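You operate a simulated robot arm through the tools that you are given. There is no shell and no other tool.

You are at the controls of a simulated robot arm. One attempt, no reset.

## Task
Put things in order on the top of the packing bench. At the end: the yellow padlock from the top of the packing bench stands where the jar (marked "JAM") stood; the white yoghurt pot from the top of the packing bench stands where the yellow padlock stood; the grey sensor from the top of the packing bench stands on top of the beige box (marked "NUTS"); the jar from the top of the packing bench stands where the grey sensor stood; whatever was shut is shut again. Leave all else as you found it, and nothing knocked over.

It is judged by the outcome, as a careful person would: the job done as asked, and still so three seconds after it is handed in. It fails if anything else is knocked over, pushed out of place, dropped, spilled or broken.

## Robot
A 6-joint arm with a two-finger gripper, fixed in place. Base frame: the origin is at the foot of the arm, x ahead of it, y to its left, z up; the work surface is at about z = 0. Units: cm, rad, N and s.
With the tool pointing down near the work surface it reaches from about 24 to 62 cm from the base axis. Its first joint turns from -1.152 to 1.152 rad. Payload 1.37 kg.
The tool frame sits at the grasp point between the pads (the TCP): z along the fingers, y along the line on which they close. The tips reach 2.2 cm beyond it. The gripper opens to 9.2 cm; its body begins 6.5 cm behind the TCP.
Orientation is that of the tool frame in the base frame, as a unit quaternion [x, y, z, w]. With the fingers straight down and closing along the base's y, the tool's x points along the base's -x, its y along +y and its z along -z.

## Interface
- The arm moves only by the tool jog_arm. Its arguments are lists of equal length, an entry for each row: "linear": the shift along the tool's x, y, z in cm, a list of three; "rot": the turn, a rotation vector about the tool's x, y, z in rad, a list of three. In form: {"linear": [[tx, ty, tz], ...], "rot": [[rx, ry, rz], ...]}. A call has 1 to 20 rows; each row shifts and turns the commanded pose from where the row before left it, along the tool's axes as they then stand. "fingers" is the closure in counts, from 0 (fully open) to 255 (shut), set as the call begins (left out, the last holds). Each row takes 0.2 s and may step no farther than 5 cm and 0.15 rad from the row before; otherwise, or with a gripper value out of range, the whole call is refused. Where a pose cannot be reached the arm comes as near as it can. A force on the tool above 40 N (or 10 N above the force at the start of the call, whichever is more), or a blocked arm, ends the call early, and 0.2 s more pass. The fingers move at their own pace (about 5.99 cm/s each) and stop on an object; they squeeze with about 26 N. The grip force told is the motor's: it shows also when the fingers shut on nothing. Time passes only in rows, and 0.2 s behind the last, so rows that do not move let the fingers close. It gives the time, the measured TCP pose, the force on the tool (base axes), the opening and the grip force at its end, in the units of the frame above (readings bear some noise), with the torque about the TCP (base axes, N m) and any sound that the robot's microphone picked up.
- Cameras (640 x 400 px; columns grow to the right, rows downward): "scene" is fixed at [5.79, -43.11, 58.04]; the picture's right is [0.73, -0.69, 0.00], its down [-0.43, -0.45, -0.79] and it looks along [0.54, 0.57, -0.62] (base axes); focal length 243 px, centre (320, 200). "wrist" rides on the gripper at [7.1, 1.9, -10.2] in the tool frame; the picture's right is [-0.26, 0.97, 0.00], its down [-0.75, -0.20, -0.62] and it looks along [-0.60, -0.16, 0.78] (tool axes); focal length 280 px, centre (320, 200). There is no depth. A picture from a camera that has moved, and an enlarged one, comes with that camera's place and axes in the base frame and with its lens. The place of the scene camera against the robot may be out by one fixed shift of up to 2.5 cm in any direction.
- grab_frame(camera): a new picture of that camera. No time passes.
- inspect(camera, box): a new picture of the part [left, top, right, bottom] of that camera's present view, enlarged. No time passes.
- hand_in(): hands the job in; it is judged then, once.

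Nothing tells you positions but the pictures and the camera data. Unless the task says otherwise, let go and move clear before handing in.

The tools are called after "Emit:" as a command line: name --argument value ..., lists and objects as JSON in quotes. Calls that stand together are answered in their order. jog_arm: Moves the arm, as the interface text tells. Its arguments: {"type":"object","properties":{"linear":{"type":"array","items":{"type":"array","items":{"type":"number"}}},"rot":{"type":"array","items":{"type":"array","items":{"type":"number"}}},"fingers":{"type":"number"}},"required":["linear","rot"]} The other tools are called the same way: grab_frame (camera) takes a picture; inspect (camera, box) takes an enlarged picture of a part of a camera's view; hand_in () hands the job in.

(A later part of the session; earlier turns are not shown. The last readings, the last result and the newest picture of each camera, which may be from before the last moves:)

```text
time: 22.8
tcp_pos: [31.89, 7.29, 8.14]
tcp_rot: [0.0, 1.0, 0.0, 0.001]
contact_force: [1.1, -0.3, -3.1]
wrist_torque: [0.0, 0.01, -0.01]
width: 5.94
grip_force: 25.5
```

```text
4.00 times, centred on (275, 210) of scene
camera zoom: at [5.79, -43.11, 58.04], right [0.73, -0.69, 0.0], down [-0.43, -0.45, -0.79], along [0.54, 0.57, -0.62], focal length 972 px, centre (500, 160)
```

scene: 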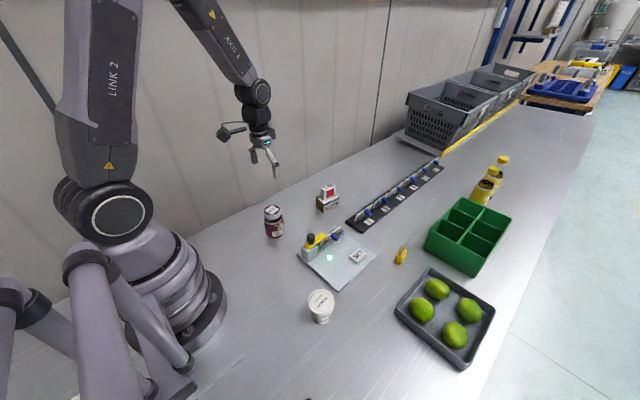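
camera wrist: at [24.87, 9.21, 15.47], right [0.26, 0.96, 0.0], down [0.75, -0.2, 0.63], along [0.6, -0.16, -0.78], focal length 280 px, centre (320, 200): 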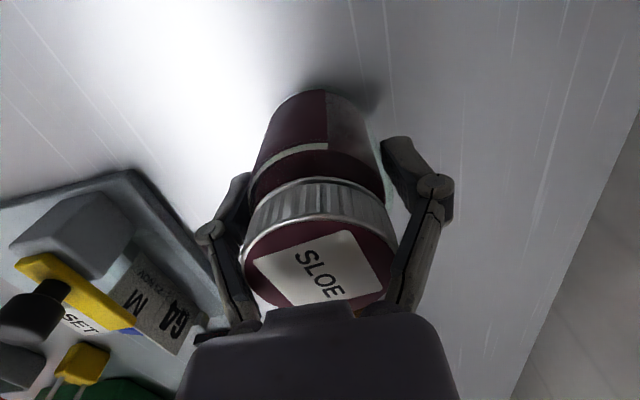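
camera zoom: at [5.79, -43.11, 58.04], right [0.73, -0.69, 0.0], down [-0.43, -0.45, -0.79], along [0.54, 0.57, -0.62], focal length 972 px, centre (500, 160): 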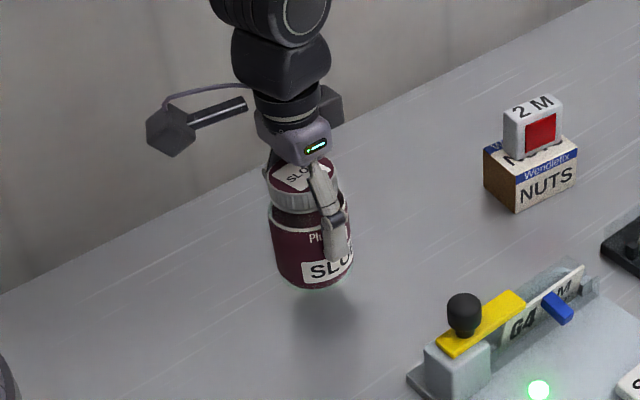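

The opening changed from 6.5 to 5.9 cm during the lift, so I'll look closely at how the jar is held before carrying it.

Emit:
inspect --camera "scene" --box '[255, 185, 295, 235]'

Emit:
grab_frame --camera "wrist"

```text
8.00 times, centred on (275, 210) of scene
camera zoom: at [5.79, -43.11, 58.04], right [0.73, -0.69, 0.0], down [-0.43, -0.45, -0.79], along [0.54, 0.57, -0.62], focal length 1943 px, centre (680, 120)
```

zoom: 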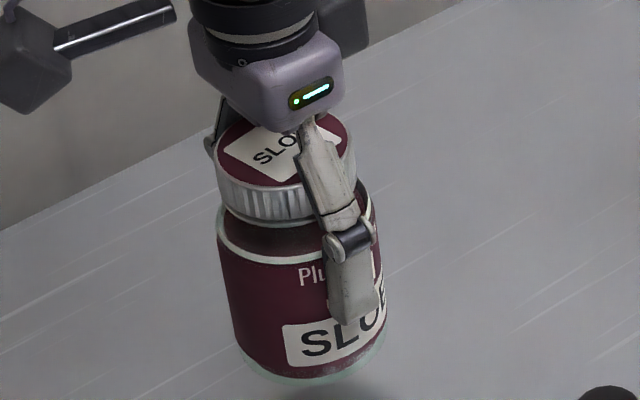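

```text
taken
camera wrist: at [24.84, 9.24, 18.32], right [0.26, 0.96, 0.0], down [0.75, -0.2, 0.62], along [0.6, -0.16, -0.78], focal length 280 px, centre (320, 200)
```

wrist: 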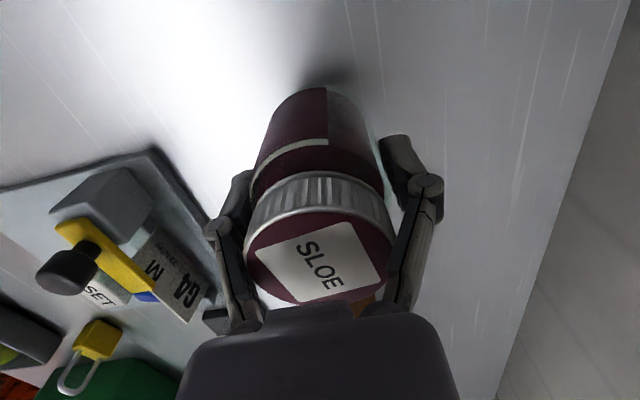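

The pads caught the jar high on its shoulder and slipped slightly. I'll set it back down, regrip lower on the body, and then carry it.

Emit:
jog_arm --linear '[[0, 0, 0.8], [0, 0, 0.7], [0, 0, 0.3], [0, 0, 0]]' --rot '[[0, 0, 0], [0, 0, 0], [0, 0, 0], [0, 0, 0]]'

Emit:
inspect --camera "scene" --box '[255, 185, 295, 235]'

```text
time: 23.8
tcp_pos: [31.93, 7.09, 6.35]
tcp_rot: [0.001, 1.0, 0.0, 0.0]
contact_force: [0.3, 0.3, -4.3]
wrist_torque: [0.01, -0.01, 0.0]
width: 5.91
grip_force: 25.6
```

```text
8.00 times, centred on (275, 210) of scene
camera zoom: at [5.79, -43.11, 58.04], right [0.73, -0.69, 0.0], down [-0.43, -0.45, -0.79], along [0.54, 0.57, -0.62], focal length 1943 px, centre (680, 120)
```

zoom: 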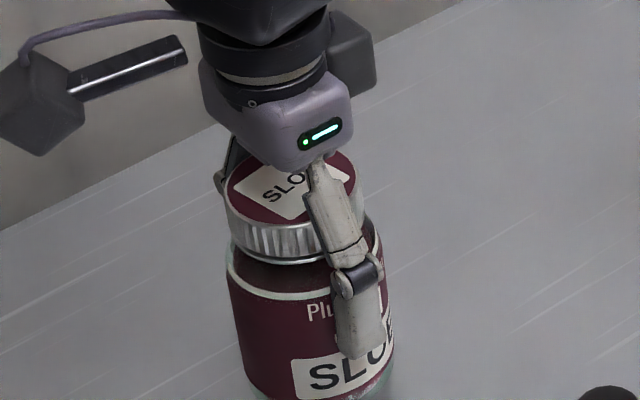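

Emit:
jog_arm --linear '[[0, 0, 0.3], [0, 0, 0.1], [0, 0, 0]]' --rot '[[0, 0, 0], [0, 0, 0], [0, 0, 0]]'

Emit:
inspect --camera "scene" --box '[255, 195, 295, 245]'

```text
time: 24.6
tcp_pos: [31.92, 7.05, 6.08]
tcp_rot: [0.0, 1.0, 0.001, -0.001]
contact_force: [0.1, 0.7, -3.6]
wrist_torque: [-0.01, -0.02, -0.01]
width: 5.92
grip_force: 26.1
```

```text
8.00 times, centred on (275, 220) of scene
camera zoom: at [5.79, -43.11, 58.04], right [0.73, -0.69, 0.0], down [-0.43, -0.45, -0.79], along [0.54, 0.57, -0.62], focal length 1943 px, centre (680, 40)
```

zoom: 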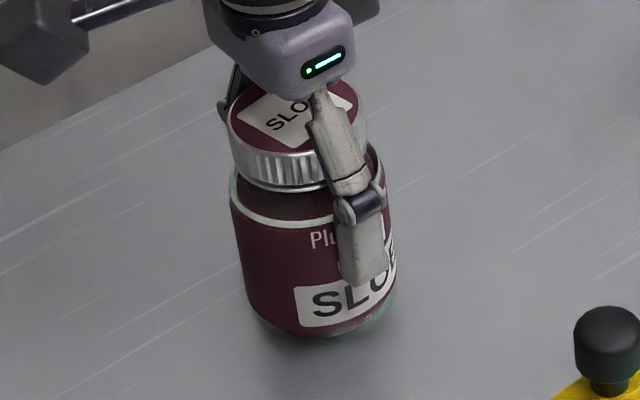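

Emit:
jog_arm --linear '[[0, 0, 0.15], [0, 0, 0]]' --rot '[[0, 0, 0], [0, 0, 0]]'

Emit:
jog_arm --linear '[[0, 0, 0.12], [0, 0, 0]]' --rot '[[0, 0, 0], [0, 0, 0]]'

```text
time: 25.2
tcp_pos: [32.03, 7.23, 5.87]
tcp_rot: [0.0, 1.0, 0.0, 0.0]
contact_force: [0.4, -0.2, -4.4]
wrist_torque: [0.0, -0.02, -0.03]
width: 5.93
grip_force: 25.9
```

```text
time: 25.8
tcp_pos: [31.94, 7.18, 5.71]
tcp_rot: [0.0, 1.0, 0.0, 0.0]
contact_force: [-0.3, 0.1, -3.4]
wrist_torque: [-0.01, 0.01, 0.02]
width: 5.89
grip_force: 26.2
```

Emit:
jog_arm --linear '[[0, 0, 0.12], [0, 0, 0]]' --rot '[[0, 0, 0], [0, 0, 0]]'

Emit:
jog_arm --linear '[[0, 0, 0.12], [0, 0, 0]]' --rot '[[0, 0, 0], [0, 0, 0]]'

Emit:
inspect --camera "scene" --box '[255, 195, 295, 245]'

```text
time: 26.4
tcp_pos: [31.97, 7.19, 5.75]
tcp_rot: [0.0, 1.0, 0.001, 0.0]
contact_force: [-2.2, -5.4, 14.5]
wrist_torque: [-0.23, 0.25, 0.03]
width: 5.92
grip_force: 26.1
```

```text
time: 26.8
tcp_pos: [31.98, 7.13, 5.7]
tcp_rot: [-0.001, 1.0, 0.0, 0.0]
contact_force: [-0.6, 0.5, 2.7]
wrist_torque: [0.03, 0.16, 0.0]
width: 5.92
grip_force: 25.2
stopped in row 1: the force on the tool passed its limit at 45 N (the readings are from after the stop); the commanded pose is now the measured one
```

```text
8.00 times, centred on (275, 220) of scene
camera zoom: at [5.79, -43.11, 58.04], right [0.73, -0.69, 0.0], down [-0.43, -0.45, -0.79], along [0.54, 0.57, -0.62], focal length 1943 px, centre (680, 40)
```

zoom: 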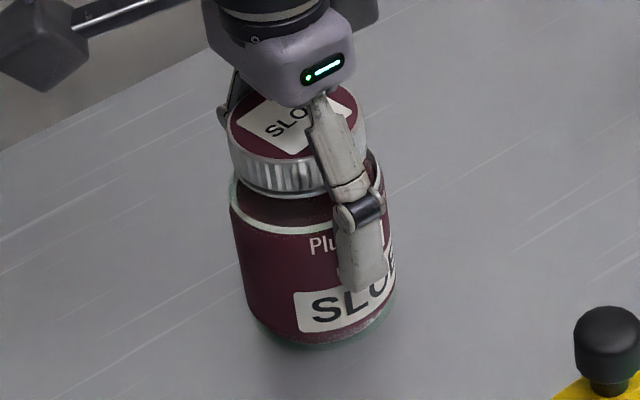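

The jar is standing on the bench again. I'll open, drop to z≈4 and regrip on the straight body.

Emit:
jog_arm --linear '[[0, 0, 0], [0, 0, 0], [0, 0, 0], [0, 0, 0]]' --rot '[[0, 0, 0], [0, 0, 0], [0, 0, 0], [0, 0, 0]]' --fingers 0

Emit:
grab_frame --camera "wrist"

Emit:
inspect --camera "scene" --box '[255, 195, 295, 245]'

```text
time: 27.8
tcp_pos: [31.93, 7.13, 5.61]
tcp_rot: [0.0, 1.0, -0.001, 0.0]
contact_force: [0.8, 0.2, 0.1]
wrist_torque: [0.02, 0.03, 0.03]
width: 9.21
grip_force: 0.0
```

```text
taken
camera wrist: at [24.9, 9.13, 15.82], right [0.26, 0.96, 0.0], down [0.75, -0.2, 0.63], along [0.6, -0.16, -0.78], focal length 280 px, centre (320, 200)
```

wrist: 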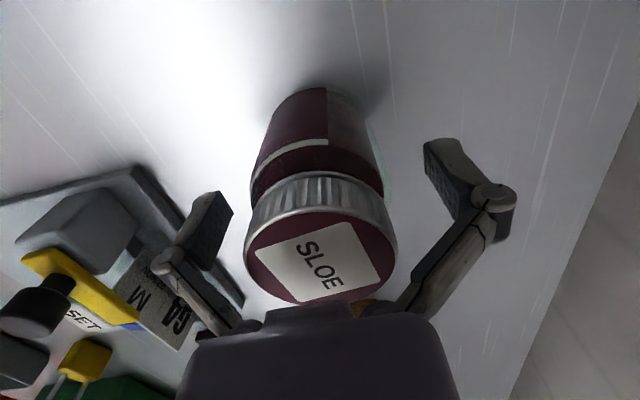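

```text
8.00 times, centred on (275, 220) of scene
camera zoom: at [5.79, -43.11, 58.04], right [0.73, -0.69, 0.0], down [-0.43, -0.45, -0.79], along [0.54, 0.57, -0.62], focal length 1943 px, centre (680, 40)
```

zoom: 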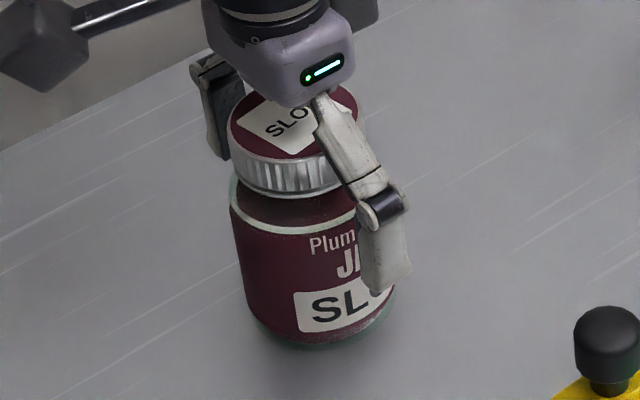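

Emit:
jog_arm --linear '[[0, 0, 0.5], [0, 0, 0.5], [0, 0, 0.5], [0, 0, 0]]' --rot '[[0, 0, 0], [0, 0, 0], [0, 0, 0], [0, 0, 0]]'

Emit:
grab_frame --camera "wrist"

Emit:
inspect --camera "scene" --box '[255, 195, 295, 245]'

```text
time: 28.8
tcp_pos: [32.02, 7.09, 4.12]
tcp_rot: [0.0, 1.0, 0.0, 0.002]
contact_force: [-2.0, 2.9, 38.6]
wrist_torque: [-0.02, -0.13, 0.03]
width: 9.29
grip_force: 0.0
```

```text
taken
camera wrist: at [24.95, 9.09, 14.37], right [0.26, 0.96, 0.0], down [0.75, -0.21, 0.63], along [0.61, -0.16, -0.78], focal length 280 px, centre (320, 200)
```

wrist: 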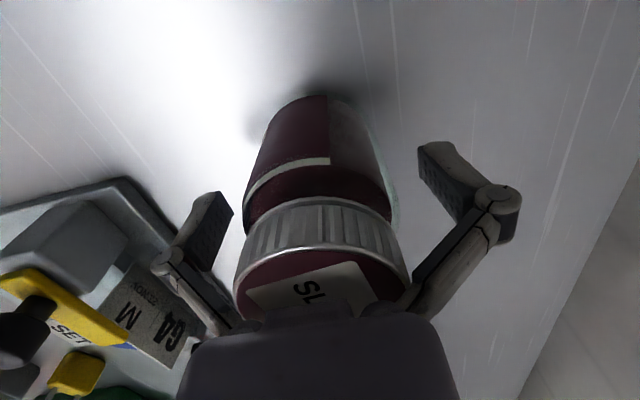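

```text
8.00 times, centred on (275, 220) of scene
camera zoom: at [5.77, -43.11, 58.04], right [0.73, -0.69, 0.0], down [-0.42, -0.45, -0.79], along [0.54, 0.57, -0.62], focal length 1943 px, centre (680, 40)
```

zoom: 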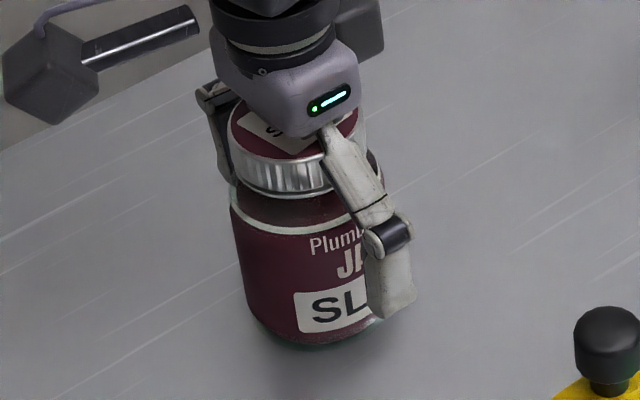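

Force rose to 38 N because the palm is touching the lid. I'll back up slightly right away.

Emit:
jog_arm --linear '[[0, 0, -0.4], [0, 0, 0]]' --rot '[[0, 0, 0], [0, 0, 0]]'

Emit:
inspect --camera "scene" --box '[255, 195, 295, 245]'

```text
time: 29.4
tcp_pos: [31.95, 6.94, 4.54]
tcp_rot: [0.0, 1.0, 0.0, -0.001]
contact_force: [-0.5, -0.2, -0.4]
wrist_torque: [0.0, -0.02, 0.0]
width: 9.18
grip_force: 0.0
```

```text
8.00 times, centred on (275, 220) of scene
camera zoom: at [5.79, -43.11, 58.04], right [0.73, -0.69, 0.0], down [-0.43, -0.45, -0.79], along [0.54, 0.57, -0.62], focal length 1943 px, centre (680, 40)
```

zoom: 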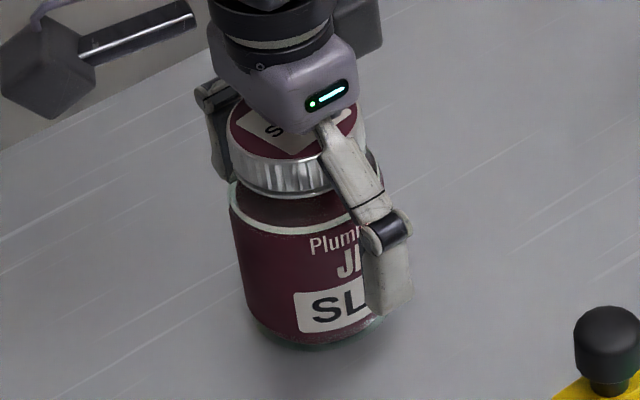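

Emit:
jog_arm --linear '[[0, 0.1, -0.05], [0, 0, 0], [0, 0, 0], [0, 0, 0], [0, 0, 0]]' --rot '[[0, 0, 0], [0, 0, 0], [0, 0, 0], [0, 0, 0], [0, 0, 0]]' --fingers 255

Emit:
inspect --camera "scene" --box '[255, 195, 295, 245]'

Emit:
grab_frame --camera "wrist"

```text
time: 30.5
tcp_pos: [31.94, 7.16, 4.74]
tcp_rot: [0.001, 1.0, 0.0, 0.001]
contact_force: [-5.6, -2.0, 26.0]
wrist_torque: [0.13, -0.12, 0.05]
width: 7.74
grip_force: 26.3
stopped in row 5: the force on the tool passed its limit at 43 N (the readings are from after the stop); the commanded pose is now the measured one
```

```text
8.00 times, centred on (275, 220) of scene
camera zoom: at [5.78, -43.11, 58.04], right [0.73, -0.69, 0.0], down [-0.42, -0.45, -0.79], along [0.54, 0.57, -0.62], focal length 1943 px, centre (680, 40)
```

zoom: 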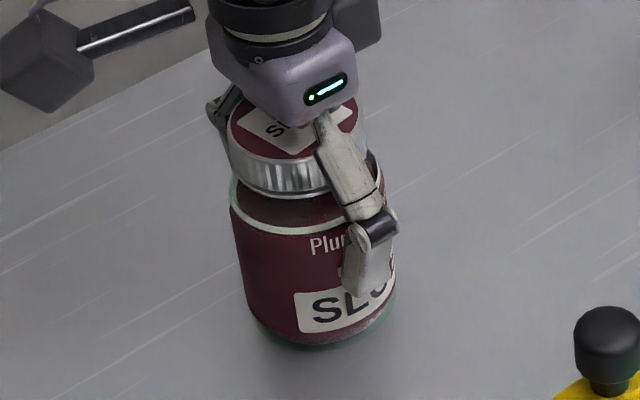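

```text
taken
camera wrist: at [24.9, 9.11, 14.93], right [0.26, 0.96, 0.0], down [0.75, -0.21, 0.63], along [0.6, -0.16, -0.78], focal length 280 px, centre (320, 200)
```

wrist: 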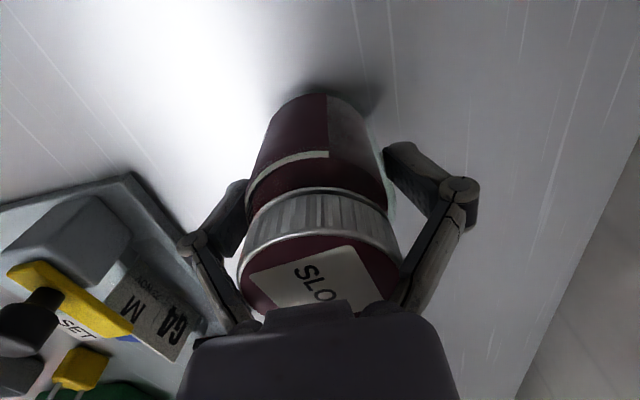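

The fingers' upper links are catching the lid at this depth, so the earlier higher grip (TCP about 5.8 cm above the jar's base) was the clean one. I'll open, go up to z≈6.0 and regrip.

Emit:
jog_arm --linear '[[0, 0, 0], [0, 0, 0], [0, 0, 0]]' --rot '[[0, 0, 0], [0, 0, 0], [0, 0, 0]]' --fingers 0

Emit:
jog_arm --linear '[[0, 0, -0.6], [0, 0, -0.65], [0, 0, 0]]' --rot '[[0, 0, 0], [0, 0, 0], [0, 0, 0]]'

Emit:
inspect --camera "scene" --box '[255, 195, 295, 245]'

Emit:
grab_frame --camera "wrist"

```text
time: 31.3
tcp_pos: [31.95, 7.17, 4.67]
tcp_rot: [0.001, 1.0, 0.0, -0.001]
contact_force: [-1.0, -0.4, -0.1]
wrist_torque: [0.01, -0.02, 0.01]
width: 9.21
grip_force: 0.0
```

```text
time: 32.1
tcp_pos: [31.83, 7.14, 5.89]
tcp_rot: [0.001, 1.0, 0.0, 0.0]
contact_force: [-1.0, 0.1, 0.4]
wrist_torque: [-0.02, 0.0, -0.02]
width: 9.2
grip_force: 0.0
```

```text
8.00 times, centred on (275, 220) of scene
camera zoom: at [5.79, -43.11, 58.04], right [0.73, -0.69, 0.0], down [-0.43, -0.45, -0.79], along [0.54, 0.57, -0.62], focal length 1943 px, centre (680, 40)
```

zoom: 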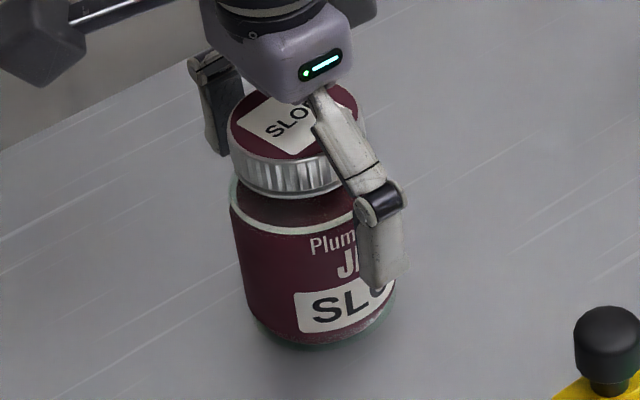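

```text
taken
camera wrist: at [24.84, 9.12, 16.08], right [0.26, 0.96, 0.0], down [0.75, -0.21, 0.63], along [0.6, -0.16, -0.78], focal length 280 px, centre (320, 200)
```

wrist: 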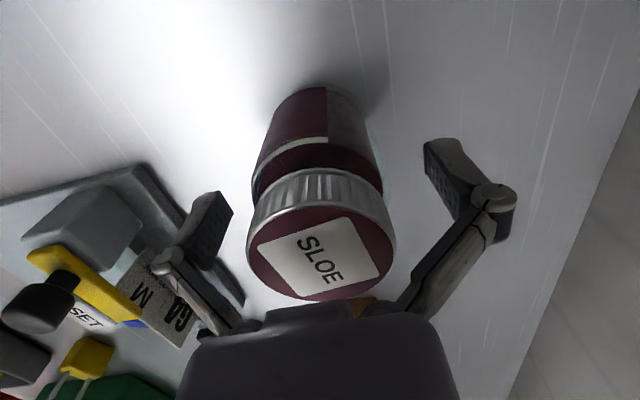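

Emit:
jog_arm --linear '[[0, 0, -0.1], [0, 0, 0], [0, 0, 0], [0, 0, 0], [0, 0, 0]]' --rot '[[0, 0, 0], [0, 0, 0], [0, 0, 0], [0, 0, 0], [0, 0, 0]]' --fingers 255

```text
time: 33.3
tcp_pos: [31.78, 7.1, 5.97]
tcp_rot: [0.001, 1.0, 0.001, 0.001]
contact_force: [-2.5, -1.1, 11.4]
wrist_torque: [-0.05, 0.09, 0.03]
width: 5.92
grip_force: 25.9
```

Width 5.92 with the links clear is a clean grip on the body. I'll lift a little and check for slip.

Emit:
jog_arm --linear '[[0, 0, -0.5], [0, 0, -1], [0, 0, -1.5], [0, 0, 0]]' --rot '[[0, 0, 0], [0, 0, 0], [0, 0, 0], [0, 0, 0]]'

Emit:
inspect --camera "scene" --box '[255, 185, 295, 235]'

Emit:
grab_frame --camera "wrist"

```text
time: 34.3
tcp_pos: [31.9, 7.02, 9.05]
tcp_rot: [0.001, 1.0, -0.001, 0.001]
contact_force: [-0.3, -0.7, -3.7]
wrist_torque: [0.01, 0.0, 0.02]
width: 5.88
grip_force: 26.3
```

```text
8.00 times, centred on (275, 210) of scene
camera zoom: at [5.79, -43.11, 58.04], right [0.73, -0.69, 0.0], down [-0.43, -0.45, -0.79], along [0.54, 0.57, -0.62], focal length 1943 px, centre (680, 120)
```

zoom: 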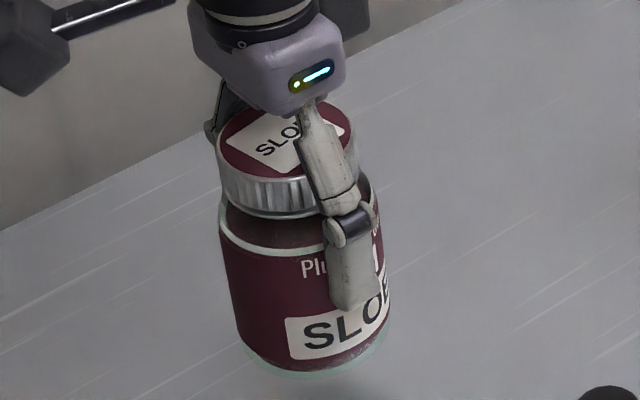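

```text
taken
camera wrist: at [24.85, 9.05, 19.19], right [0.26, 0.96, 0.0], down [0.75, -0.21, 0.63], along [0.6, -0.16, -0.78], focal length 280 px, centre (320, 200)
```

wrist: 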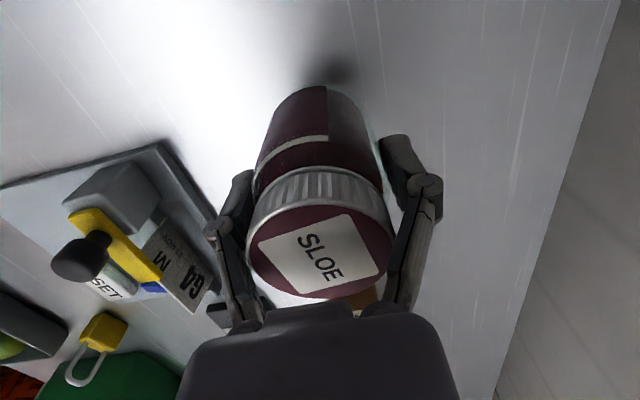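

Emit:
jog_arm --linear '[[0, 0, -1], [0, 0, -2], [0, 0, -3], [0, 0, 0], [0, 0, 0], [0, 0, 0]]' --rot '[[0, 0, 0], [0, 0, 0], [0, 0, 0], [0, 0, 0], [0, 0, 0], [0, 0, 0]]'

Emit:
grab_frame --camera "wrist"

Emit:
inspect --camera "scene" --box '[255, 165, 295, 215]'

```text
time: 35.7
tcp_pos: [32.18, 6.92, 15.14]
tcp_rot: [0.001, 1.0, 0.001, 0.0]
contact_force: [0.5, 1.0, -3.8]
wrist_torque: [0.0, 0.0, 0.02]
width: 5.89
grip_force: 25.8
```

```text
taken
camera wrist: at [25.07, 9.06, 25.29], right [0.26, 0.96, 0.0], down [0.75, -0.21, 0.63], along [0.6, -0.16, -0.78], focal length 280 px, centre (320, 200)
```

wrist: 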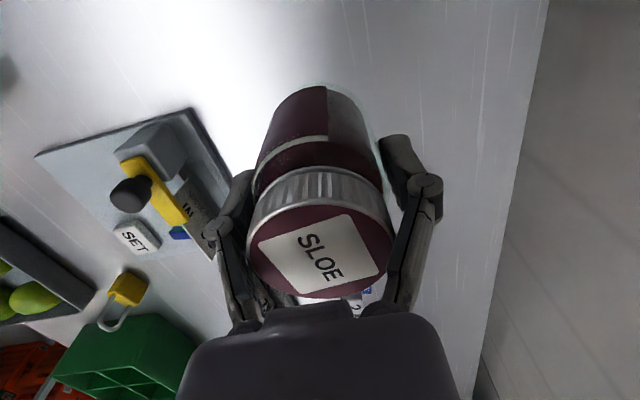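

```text
8.00 times, centred on (275, 190) of scene
camera zoom: at [5.79, -43.11, 58.04], right [0.73, -0.69, 0.0], down [-0.43, -0.45, -0.79], along [0.54, 0.57, -0.62], focal length 1943 px, centre (680, 280)
```

zoom: 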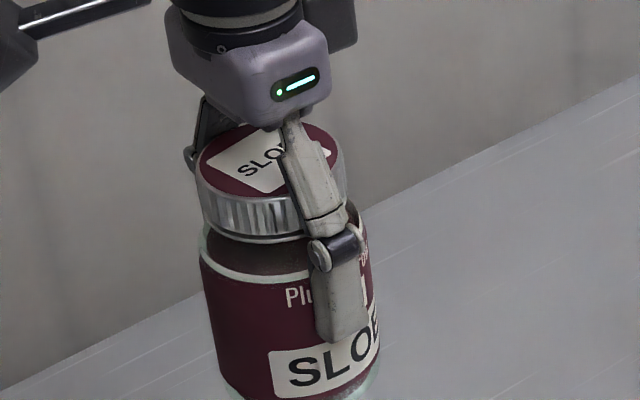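

The hold is steady with no creep. I'll carry the jar high and slowly over to the sensor's old spot.

Emit:
jog_arm --linear '[[0, 0, -2.5], [0.1, -1, -2.5], [0.3, -2.5, 0], [0.3, -3.0, 0], [0.3, -3.0, 0], [0.3, -3.0, 0], [0.3, -3.0, 0], [0.3, -3.0, 0], [0.3, -3.0, 0], [0.3, -3.0, 0], [0.3, -3.0, 0], [0.3, -3.0, 0], [0.3, -3.0, 0], [0.3, -3.0, 0], [0.3, -3.0, 0], [0.3, -2.5, 0], [0.2, -1.5, 0], [0, 0, 0]]' --rot '[[0, 0, 0], [0, 0, 0], [0, 0, 0], [0, 0, 0], [0, 0, 0], [0, 0, 0], [0, 0, 0], [0, 0, 0], [0, 0, 0], [0, 0, 0], [0, 0, 0], [0, 0, 0], [0, 0, 0], [0, 0, 0], [0, 0, 0], [0, 0, 0], [0, 0, 0], [0, 0, 0]]'

Emit:
grab_frame --camera "wrist"

Emit:
grab_frame --camera "scene"

```text
time: 39.5
tcp_pos: [27.39, -36.34, 20.12]
tcp_rot: [0.0, 1.0, 0.0, 0.0]
contact_force: [0.0, 0.6, -3.1]
wrist_torque: [-0.02, 0.03, 0.02]
width: 5.92
grip_force: 25.4
```

```text
taken
camera wrist: at [20.23, -34.33, 30.31], right [0.26, 0.96, 0.0], down [0.75, -0.21, 0.63], along [0.6, -0.16, -0.78], focal length 280 px, centre (320, 200)
```

wrist: 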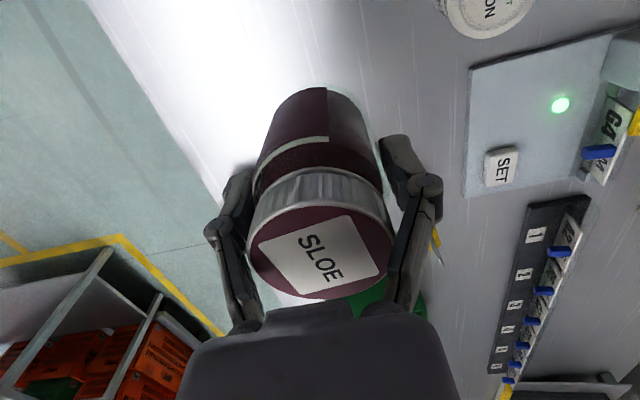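

```text
taken
```

scene: 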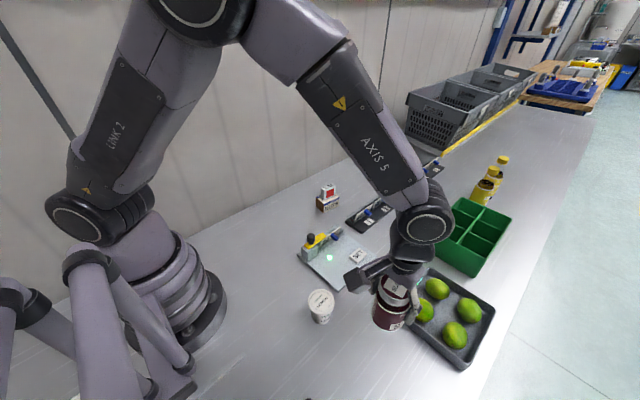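

Emit:
jog_arm --linear '[[-0.1, -0.46, 2], [0, 0, 3], [0, 0, 3], [0, 0, 3], [0, 0, 1.8], [0, 0, 0]]' --rot '[[0, 0, 0], [0, 0, 0], [0, 0, 0], [0, 0, 0], [0, 0, 0], [0, 0, 0]]'

Emit:
grab_frame --camera "wrist"

Emit:
inspect --camera "scene" --box '[340, 280, 440, 380]'

```text
time: 40.9
tcp_pos: [27.63, -36.78, 7.08]
tcp_rot: [0.0, 1.0, -0.001, 0.001]
contact_force: [0.6, 0.6, -3.6]
wrist_torque: [-0.01, 0.0, 0.05]
width: 5.89
grip_force: 26.4
```

```text
taken
camera wrist: at [20.56, -34.79, 17.2], right [0.26, 0.96, 0.0], down [0.75, -0.21, 0.63], along [0.6, -0.16, -0.78], focal length 280 px, centre (320, 200)
```

wrist: 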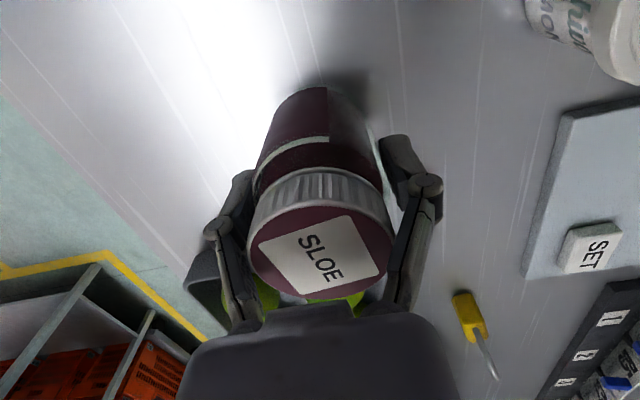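

```text
4.00 times, centred on (390, 330) of scene
camera zoom: at [5.79, -43.11, 58.04], right [0.73, -0.69, 0.0], down [-0.43, -0.45, -0.79], along [0.54, 0.57, -0.62], focal length 972 px, centre (40, -320)
```

zoom: 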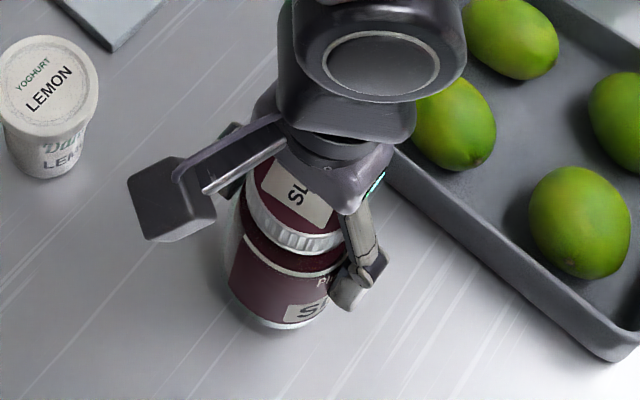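

Emit:
jog_arm --linear '[[0, 0, 0.4], [0, 0, 0.2], [0, 0, 0]]' --rot '[[0, 0, 0], [0, 0, 0], [0, 0, 0]]'

```text
time: 41.7
tcp_pos: [27.65, -36.74, 6.54]
tcp_rot: [0.001, 1.0, 0.0, 0.001]
contact_force: [0.0, 0.1, -3.6]
wrist_torque: [0.0, 0.01, 0.0]
width: 5.86
grip_force: 26.5
```

Emit:
jog_arm --linear '[[0, 0, 0.2], [0, 0, 0]]' --rot '[[0, 0, 0], [0, 0, 0]]'

```text
time: 42.3
tcp_pos: [27.61, -36.74, 6.35]
tcp_rot: [0.0, 1.0, 0.0, 0.0]
contact_force: [-0.2, -0.6, -3.9]
wrist_torque: [0.01, -0.01, 0.01]
width: 5.88
grip_force: 26.3
```

Emit:
jog_arm --linear '[[0, 0, 0.12], [0, 0, 0]]' --rot '[[0, 0, 0], [0, 0, 0]]'

```text
time: 42.9
tcp_pos: [27.53, -36.75, 6.31]
tcp_rot: [0.0, 1.0, -0.001, 0.0]
contact_force: [-0.4, -0.4, -3.8]
wrist_torque: [-0.03, 0.03, 0.01]
width: 5.86
grip_force: 25.8
```

Emit:
jog_arm --linear '[[0, 0, 0.12], [0, 0, 0]]' --rot '[[0, 0, 0], [0, 0, 0]]'

```text
time: 43.5
tcp_pos: [27.46, -36.78, 6.14]
tcp_rot: [0.001, 1.0, 0.0, 0.0]
contact_force: [-0.3, 1.1, -3.3]
wrist_torque: [0.0, -0.03, 0.02]
width: 5.9
grip_force: 25.9
```

Emit:
jog_arm --linear '[[0, 0, 0.1], [0, 0, 0]]' --rot '[[0, 0, 0], [0, 0, 0]]'

```text
time: 44.1
tcp_pos: [27.43, -36.8, 6.09]
tcp_rot: [0.0, 1.0, 0.001, 0.0]
contact_force: [-0.3, -0.2, -3.1]
wrist_torque: [-0.02, 0.05, 0.0]
width: 5.9
grip_force: 26.3
```

Emit:
jog_arm --linear '[[0, 0, 0.1], [0, 0, 0]]' --rot '[[0, 0, 0], [0, 0, 0]]'

```text
time: 44.7
tcp_pos: [27.52, -36.78, 6.17]
tcp_rot: [0.001, 1.0, -0.001, 0.0]
contact_force: [-1.8, 0.1, 4.2]
wrist_torque: [0.06, 0.13, 0.04]
width: 5.89
grip_force: 26.6
```

Contact: the force swung from -3.6 to +4.2 N, so the jar is on the bench. Opening now.

Emit:
jog_arm --linear '[[0, 0, 0], [0, 0, 0], [0, 0, 0], [0, 0, 0]]' --rot '[[0, 0, 0], [0, 0, 0], [0, 0, 0], [0, 0, 0]]' --fingers 0

Emit:
grab_frame --camera "wrist"

```text
time: 45.7
tcp_pos: [27.49, -36.7, 5.99]
tcp_rot: [0.001, 1.0, 0.0, 0.001]
contact_force: [0.5, -0.4, -0.8]
wrist_torque: [-0.02, 0.0, 0.0]
width: 9.19
grip_force: 0.1
```

```text
taken
camera wrist: at [20.46, -34.76, 16.16], right [0.26, 0.96, 0.0], down [0.75, -0.21, 0.63], along [0.6, -0.16, -0.78], focal length 280 px, centre (320, 200)
```

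wrist: 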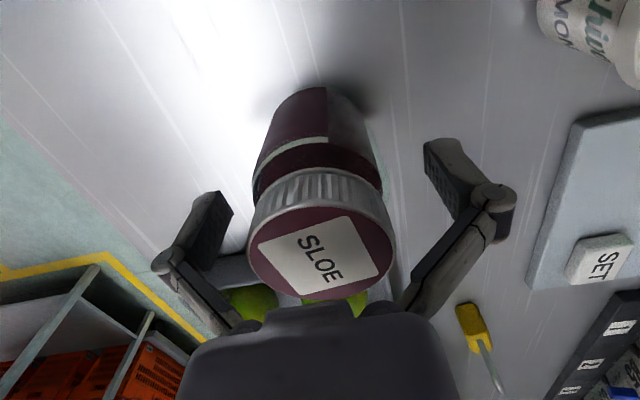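

The jar stands free at the old sensor spot. I'll rise straight up and go look at the padlock.

Emit:
jog_arm --linear '[[0, 0, -1], [0, 0, -3], [0, 0, -4], [0, 0, -4], [0, 0, -4], [-3.42, 1.62, 0], [-3.42, 1.62, 0], [-3.42, 1.62, 0], [-3.42, 1.62, 0], [-3.42, 1.62, 0], [-3.42, 1.62, 0], [0, 0, 0]]' --rot '[[0, 0, 0], [0, 0, 0], [0, 0, 0], [0, 0, 0], [0, 0, 0], [0, 0, 0], [0, 0, 0], [0, 0, 0], [0, 0, 0], [0, 0, 0], [0, 0, 0], [0, 0, 0]]'

Emit:
grab_frame --camera "wrist"

Emit:
grab_frame --camera "scene"

```text
time: 48.3
tcp_pos: [47.84, -26.98, 22.22]
tcp_rot: [0.001, 1.0, 0.0, 0.0]
contact_force: [-0.6, 0.3, -0.4]
wrist_torque: [0.01, -0.02, 0.01]
width: 9.21
grip_force: 0.1
```

```text
taken
camera wrist: at [40.75, -24.91, 32.2], right [0.26, 0.96, 0.0], down [0.75, -0.21, 0.63], along [0.6, -0.16, -0.78], focal length 280 px, centre (320, 200)
```

wrist: 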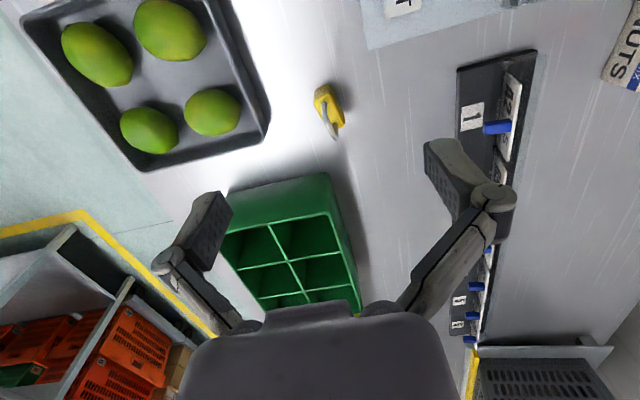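

```text
taken
```

scene: 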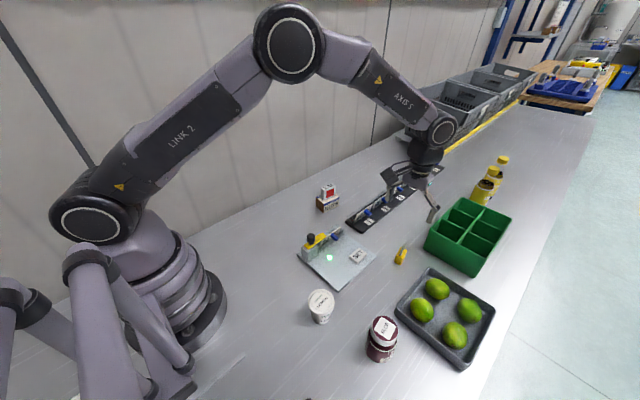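

Emit:
inspect --camera "wrist" --box '[290, 70, 370, 150]'

Emit:
inspect --camera "wrist" --box '[160, 20, 400, 260]'

Emit:
inspect --camera "scene" --box '[355, 310, 411, 366]'

```text
5.00 times, centred on (330, 110) of wrist
camera zoom: at [40.75, -24.91, 32.2], right [0.26, 0.96, 0.0], down [0.75, -0.21, 0.63], along [0.6, -0.16, -0.78], focal length 1402 px, centre (270, 650)
```

zoom: 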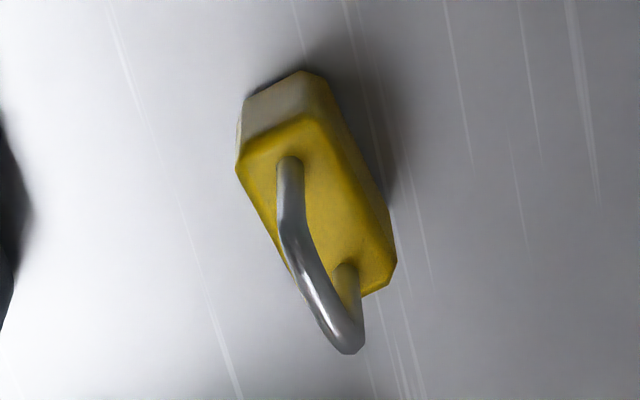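

```text
1.67 times, centred on (280, 140) of wrist
camera zoom: at [40.75, -24.91, 32.2], right [0.26, 0.96, 0.0], down [0.75, -0.21, 0.63], along [0.6, -0.16, -0.78], focal length 467 px, centre (387, 300)
```

zoom: 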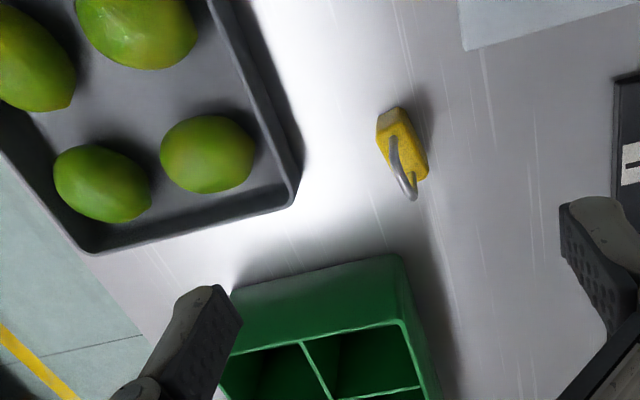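

```text
7.14 times, centred on (383, 338) of scene
camera zoom: at [5.79, -43.11, 58.04], right [0.73, -0.69, 0.0], down [-0.43, -0.45, -0.79], along [0.54, 0.57, -0.62], focal length 1735 px, centre (-130, -786)
```

zoom: 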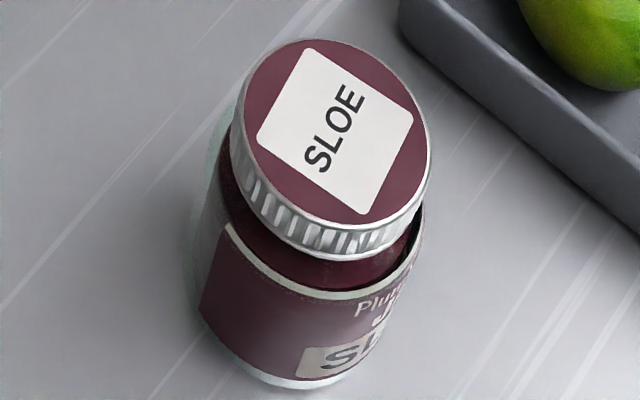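

The padlock body is about 3.9 × 1.9 cm, centred near (52.0, -26.75) and yawed about 17.5°. I'll align the gripper, part-open the fingers to keep clear of the tray, and come down part way.

Emit:
jog_arm --linear '[[-4.12, 0.23, 0], [0, 0, 3], [0, 0, 4], [0, 0, 4], [0, 0, 2], [0, 0, 0]]' --rot '[[0, 0, 0], [0, 0, -0.1], [0, 0, -0.1], [0, 0, -0.105], [0, 0, 0], [0, 0, 0]]' --fingers 116

Emit:
grab_frame --camera "wrist"

Emit:
inspect --camera "scene" --box '[360, 190, 460, 290]'

```text
time: 49.7
tcp_pos: [52.18, -26.97, 8.81]
tcp_rot: [-0.15, 0.989, 0.0, 0.0]
contact_force: [-0.1, 0.1, -0.4]
wrist_torque: [-0.02, -0.02, -0.01]
width: 5.01
grip_force: 0.1
```

```text
taken
camera wrist: at [44.8, -27.2, 19.07], right [-0.04, 1.0, 0.0], down [0.78, 0.03, 0.63], along [0.63, 0.02, -0.78], focal length 280 px, centre (320, 200)
```

wrist: 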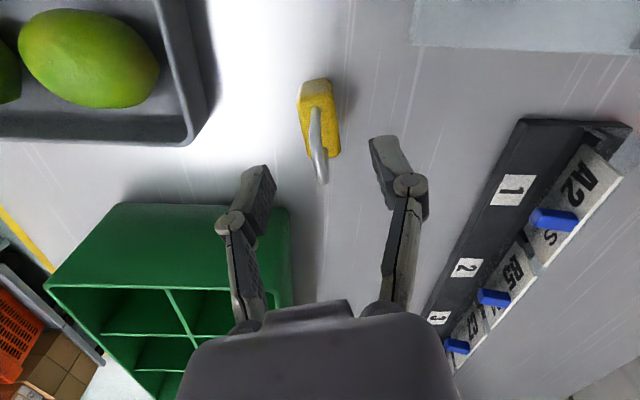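

```text
4.00 times, centred on (410, 240) of scene
camera zoom: at [5.79, -43.11, 58.04], right [0.73, -0.69, 0.0], down [-0.43, -0.45, -0.79], along [0.54, 0.57, -0.62], focal length 972 px, centre (-40, 40)
```

zoom: 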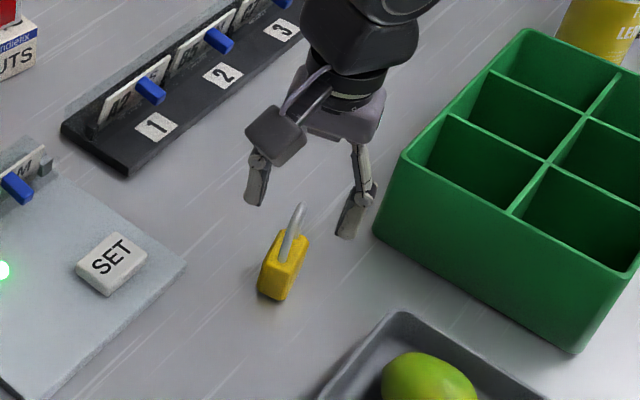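

Emit:
inspect --camera "wrist" --box '[270, 60, 370, 200]'

```text
2.86 times, centred on (320, 130) of wrist
camera zoom: at [44.8, -27.2, 19.07], right [-0.04, 1.0, 0.0], down [0.78, 0.03, 0.63], along [0.63, 0.02, -0.78], focal length 801 px, centre (320, 400)
```

zoom: 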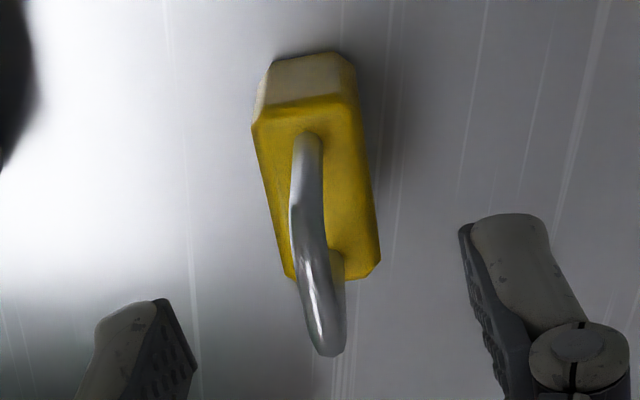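

The padlock is nearly centred, needing only small corrections. I'll descend to z≈2.7 and check before closing.

Emit:
jog_arm --linear '[[0.1, 0.1, 1.5], [0, 0, 1.6], [0, 0, 1.5], [0, 0, 1.5], [0, 0, 0]]' --rot '[[0, 0, 0.06], [0, 0, 0], [0, 0, 0], [0, 0, 0], [0, 0, 0]]'

Emit:
grab_frame --camera "wrist"

Emit:
inspect --camera "scene" --box '[360, 200, 450, 290]'

```text
time: 50.9
tcp_pos: [51.99, -26.92, 2.84]
tcp_rot: [-0.122, 0.992, 0.0, -0.001]
contact_force: [0.9, 0.2, 0.7]
wrist_torque: [-0.04, -0.01, -0.01]
width: 5.02
grip_force: 0.1
```

```text
taken
camera wrist: at [44.63, -26.7, 13.09], right [0.02, 1.0, 0.0], down [0.78, -0.02, 0.63], along [0.63, -0.01, -0.78], focal length 280 px, centre (320, 200)
```

wrist: 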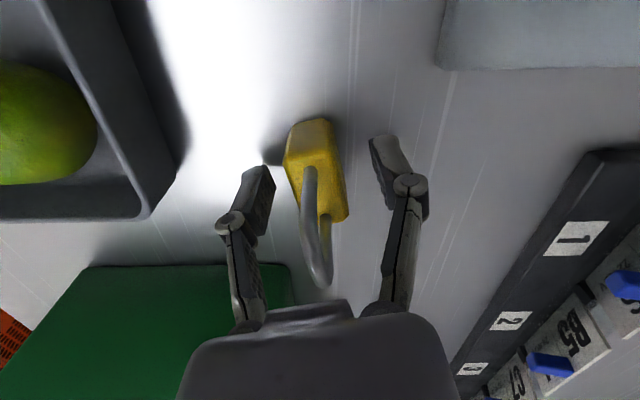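

```text
4.44 times, centred on (405, 245) of scene
camera zoom: at [5.79, -43.11, 58.04], right [0.73, -0.69, 0.0], down [-0.43, -0.45, -0.79], along [0.54, 0.57, -0.62], focal length 1080 px, centre (-58, 0)
```

zoom: 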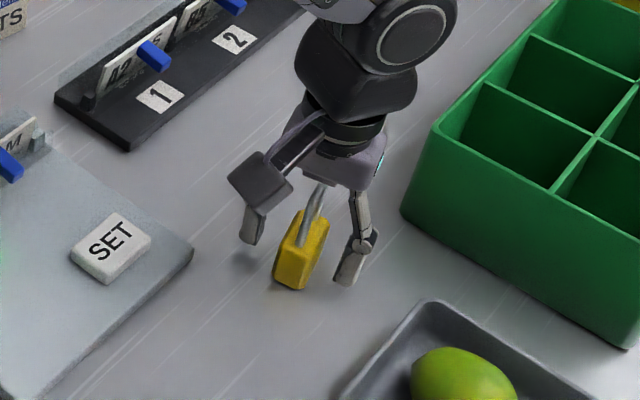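

Emit:
jog_arm --linear '[[0, 0, 0], [0, 0, 0], [0, 0, 0], [0, 0, 0]]' --rot '[[0, 0, 0], [0, 0, 0], [0, 0, 0], [0, 0, 0]]' --fingers 255

Emit:
grab_frame --camera "wrist"

Emit:
inspect --camera "scene" --box '[380, 225, 430, 275]'

```text
time: 51.9
tcp_pos: [51.91, -27.07, 3.01]
tcp_rot: [-0.122, 0.993, 0.0, 0.0]
contact_force: [0.0, 0.1, -0.7]
wrist_torque: [0.02, 0.01, -0.02]
width: 2.13
grip_force: 26.1
```

```text
taken
camera wrist: at [44.64, -26.7, 13.12], right [0.02, 1.0, 0.0], down [0.78, -0.02, 0.63], along [0.63, -0.01, -0.78], focal length 280 px, centre (320, 200)
```

wrist: 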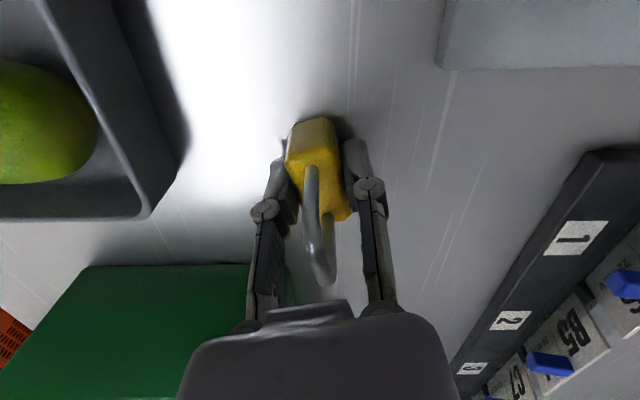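

```text
8.00 times, centred on (405, 250) of scene
camera zoom: at [5.79, -43.11, 58.04], right [0.73, -0.69, 0.0], down [-0.43, -0.45, -0.79], along [0.54, 0.57, -0.62], focal length 1943 px, centre (-360, -200)
```

zoom: 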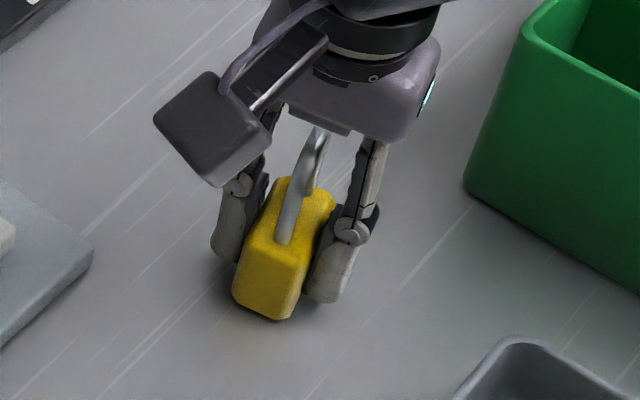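

The padlock is gripped (2.1 cm). I'll lift it and carry it to the jar's old place at about (31.9, 7.1).

Emit:
jog_arm --linear '[[0, 0, -1], [0, 0, -3], [0, 0, -4], [0, 0, -4], [0, 0, -4], [1.128, 3.784, 0], [1.128, 3.784, 0], [1.128, 3.784, 0], [1.128, 3.784, 0], [1.128, 3.784, 0], [1.128, 3.784, 0], [1.128, 3.784, 0], [1.128, 3.784, 0], [1.128, 3.784, 0], [1.128, 3.784, 0], [0, 0, 0]]' --rot '[[0, 0, 0], [0, 0, 0], [0, 0, 0], [0, 0, 0], [0, 0, 0], [0, 0, 0], [0, 0, 0], [0, 0, 0], [0, 0, 0], [0, 0, 0], [0, 0, 0], [0, 0, 0], [0, 0, 0], [0, 0, 0], [0, 0, 0], [0, 0, 0]]'

Emit:
grab_frame --camera "wrist"

Emit:
grab_frame --camera "scene"

```text
time: 55.3
tcp_pos: [31.97, 7.15, 18.71]
tcp_rot: [-0.121, 0.993, 0.0, 0.001]
contact_force: [0.2, -0.9, -0.5]
wrist_torque: [0.0, 0.04, 0.03]
width: 2.14
grip_force: 26.4
```

```text
taken
camera wrist: at [24.63, 7.38, 28.97], right [0.02, 1.0, 0.0], down [0.78, -0.02, 0.63], along [0.63, -0.01, -0.78], focal length 280 px, centre (320, 200)
```

wrist: 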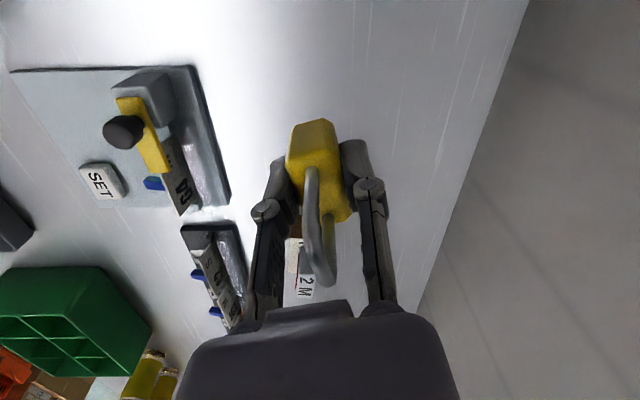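

```text
taken
```

scene: 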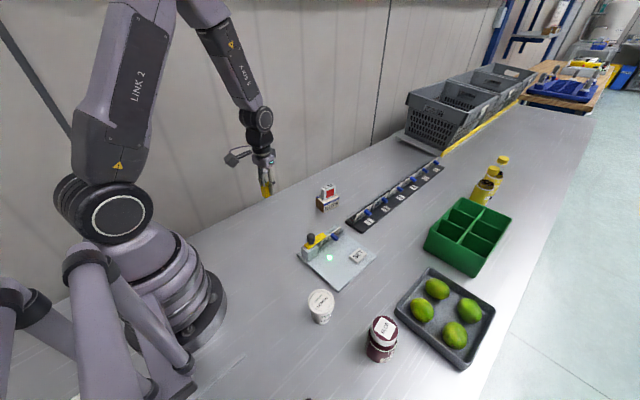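

Emit:
jog_arm --linear '[[0, 0, 4], [0, 0, 4], [0, 0, 4], [0, 0, 2.5], [0, 0, 0.6], [0, 0, 0]]' --rot '[[0, 0, 0], [0, 0, 0], [0, 0, 0], [0, 0, 0], [0, 0, 0], [0, 0, 0]]'

Emit:
inspect --camera "scene" --box '[245, 195, 305, 255]'

```text
time: 56.7
tcp_pos: [32.07, 7.26, 3.81]
tcp_rot: [-0.123, 0.992, 0.001, 0.001]
contact_force: [0.6, -1.8, -1.1]
wrist_torque: [0.02, 0.01, -0.04]
width: 2.13
grip_force: 26.3
```

```text
6.67 times, centred on (275, 225) of scene
camera zoom: at [5.79, -43.11, 58.04], right [0.73, -0.69, 0.0], down [-0.43, -0.45, -0.79], along [0.54, 0.57, -0.62], focal length 1619 px, centre (620, 33)
```

zoom: 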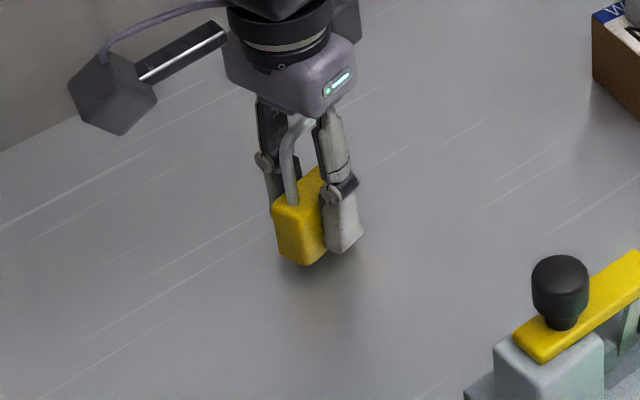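

Emit:
jog_arm --linear '[[0, 0, 0.3], [0, 0, 0.25], [0, 0, 0]]' --rot '[[0, 0, 0], [0, 0, 0], [0, 0, 0]]'

```text
time: 57.5
tcp_pos: [31.97, 7.31, 3.25]
tcp_rot: [-0.122, 0.993, 0.0, 0.0]
contact_force: [-0.3, -0.5, -1.5]
wrist_torque: [0.04, -0.04, 0.0]
width: 2.15
grip_force: 26.7
```

Emit:
jog_arm --linear '[[0, 0, 0.15], [0, 0, 0]]' --rot '[[0, 0, 0], [0, 0, 0]]'

```text
time: 58.1
tcp_pos: [31.95, 7.11, 3.03]
tcp_rot: [-0.122, 0.993, 0.0, 0.0]
contact_force: [0.0, -0.3, -2.1]
wrist_torque: [0.0, 0.0, 0.02]
width: 2.12
grip_force: 25.8
```

Emit:
jog_arm --linear '[[0, 0, 0.12], [0, 0, 0]]' --rot '[[0, 0, 0], [0, 0, 0]]'

```text
time: 58.7
tcp_pos: [31.96, 7.2, 3.14]
tcp_rot: [-0.122, 0.992, 0.0, 0.0]
contact_force: [-0.1, 0.2, -1.3]
wrist_torque: [0.0, 0.03, -0.03]
width: 2.15
grip_force: 26.2
```

Emit:
jog_arm --linear '[[0, 0, 0.12], [0, 0, 0]]' --rot '[[0, 0, 0], [0, 0, 0]]'

```text
time: 59.3
tcp_pos: [32.02, 7.08, 2.94]
tcp_rot: [-0.122, 0.993, 0.0, 0.0]
contact_force: [-6.1, 5.7, 22.3]
wrist_torque: [0.15, 0.1, 0.04]
width: 2.14
grip_force: 25.9
```

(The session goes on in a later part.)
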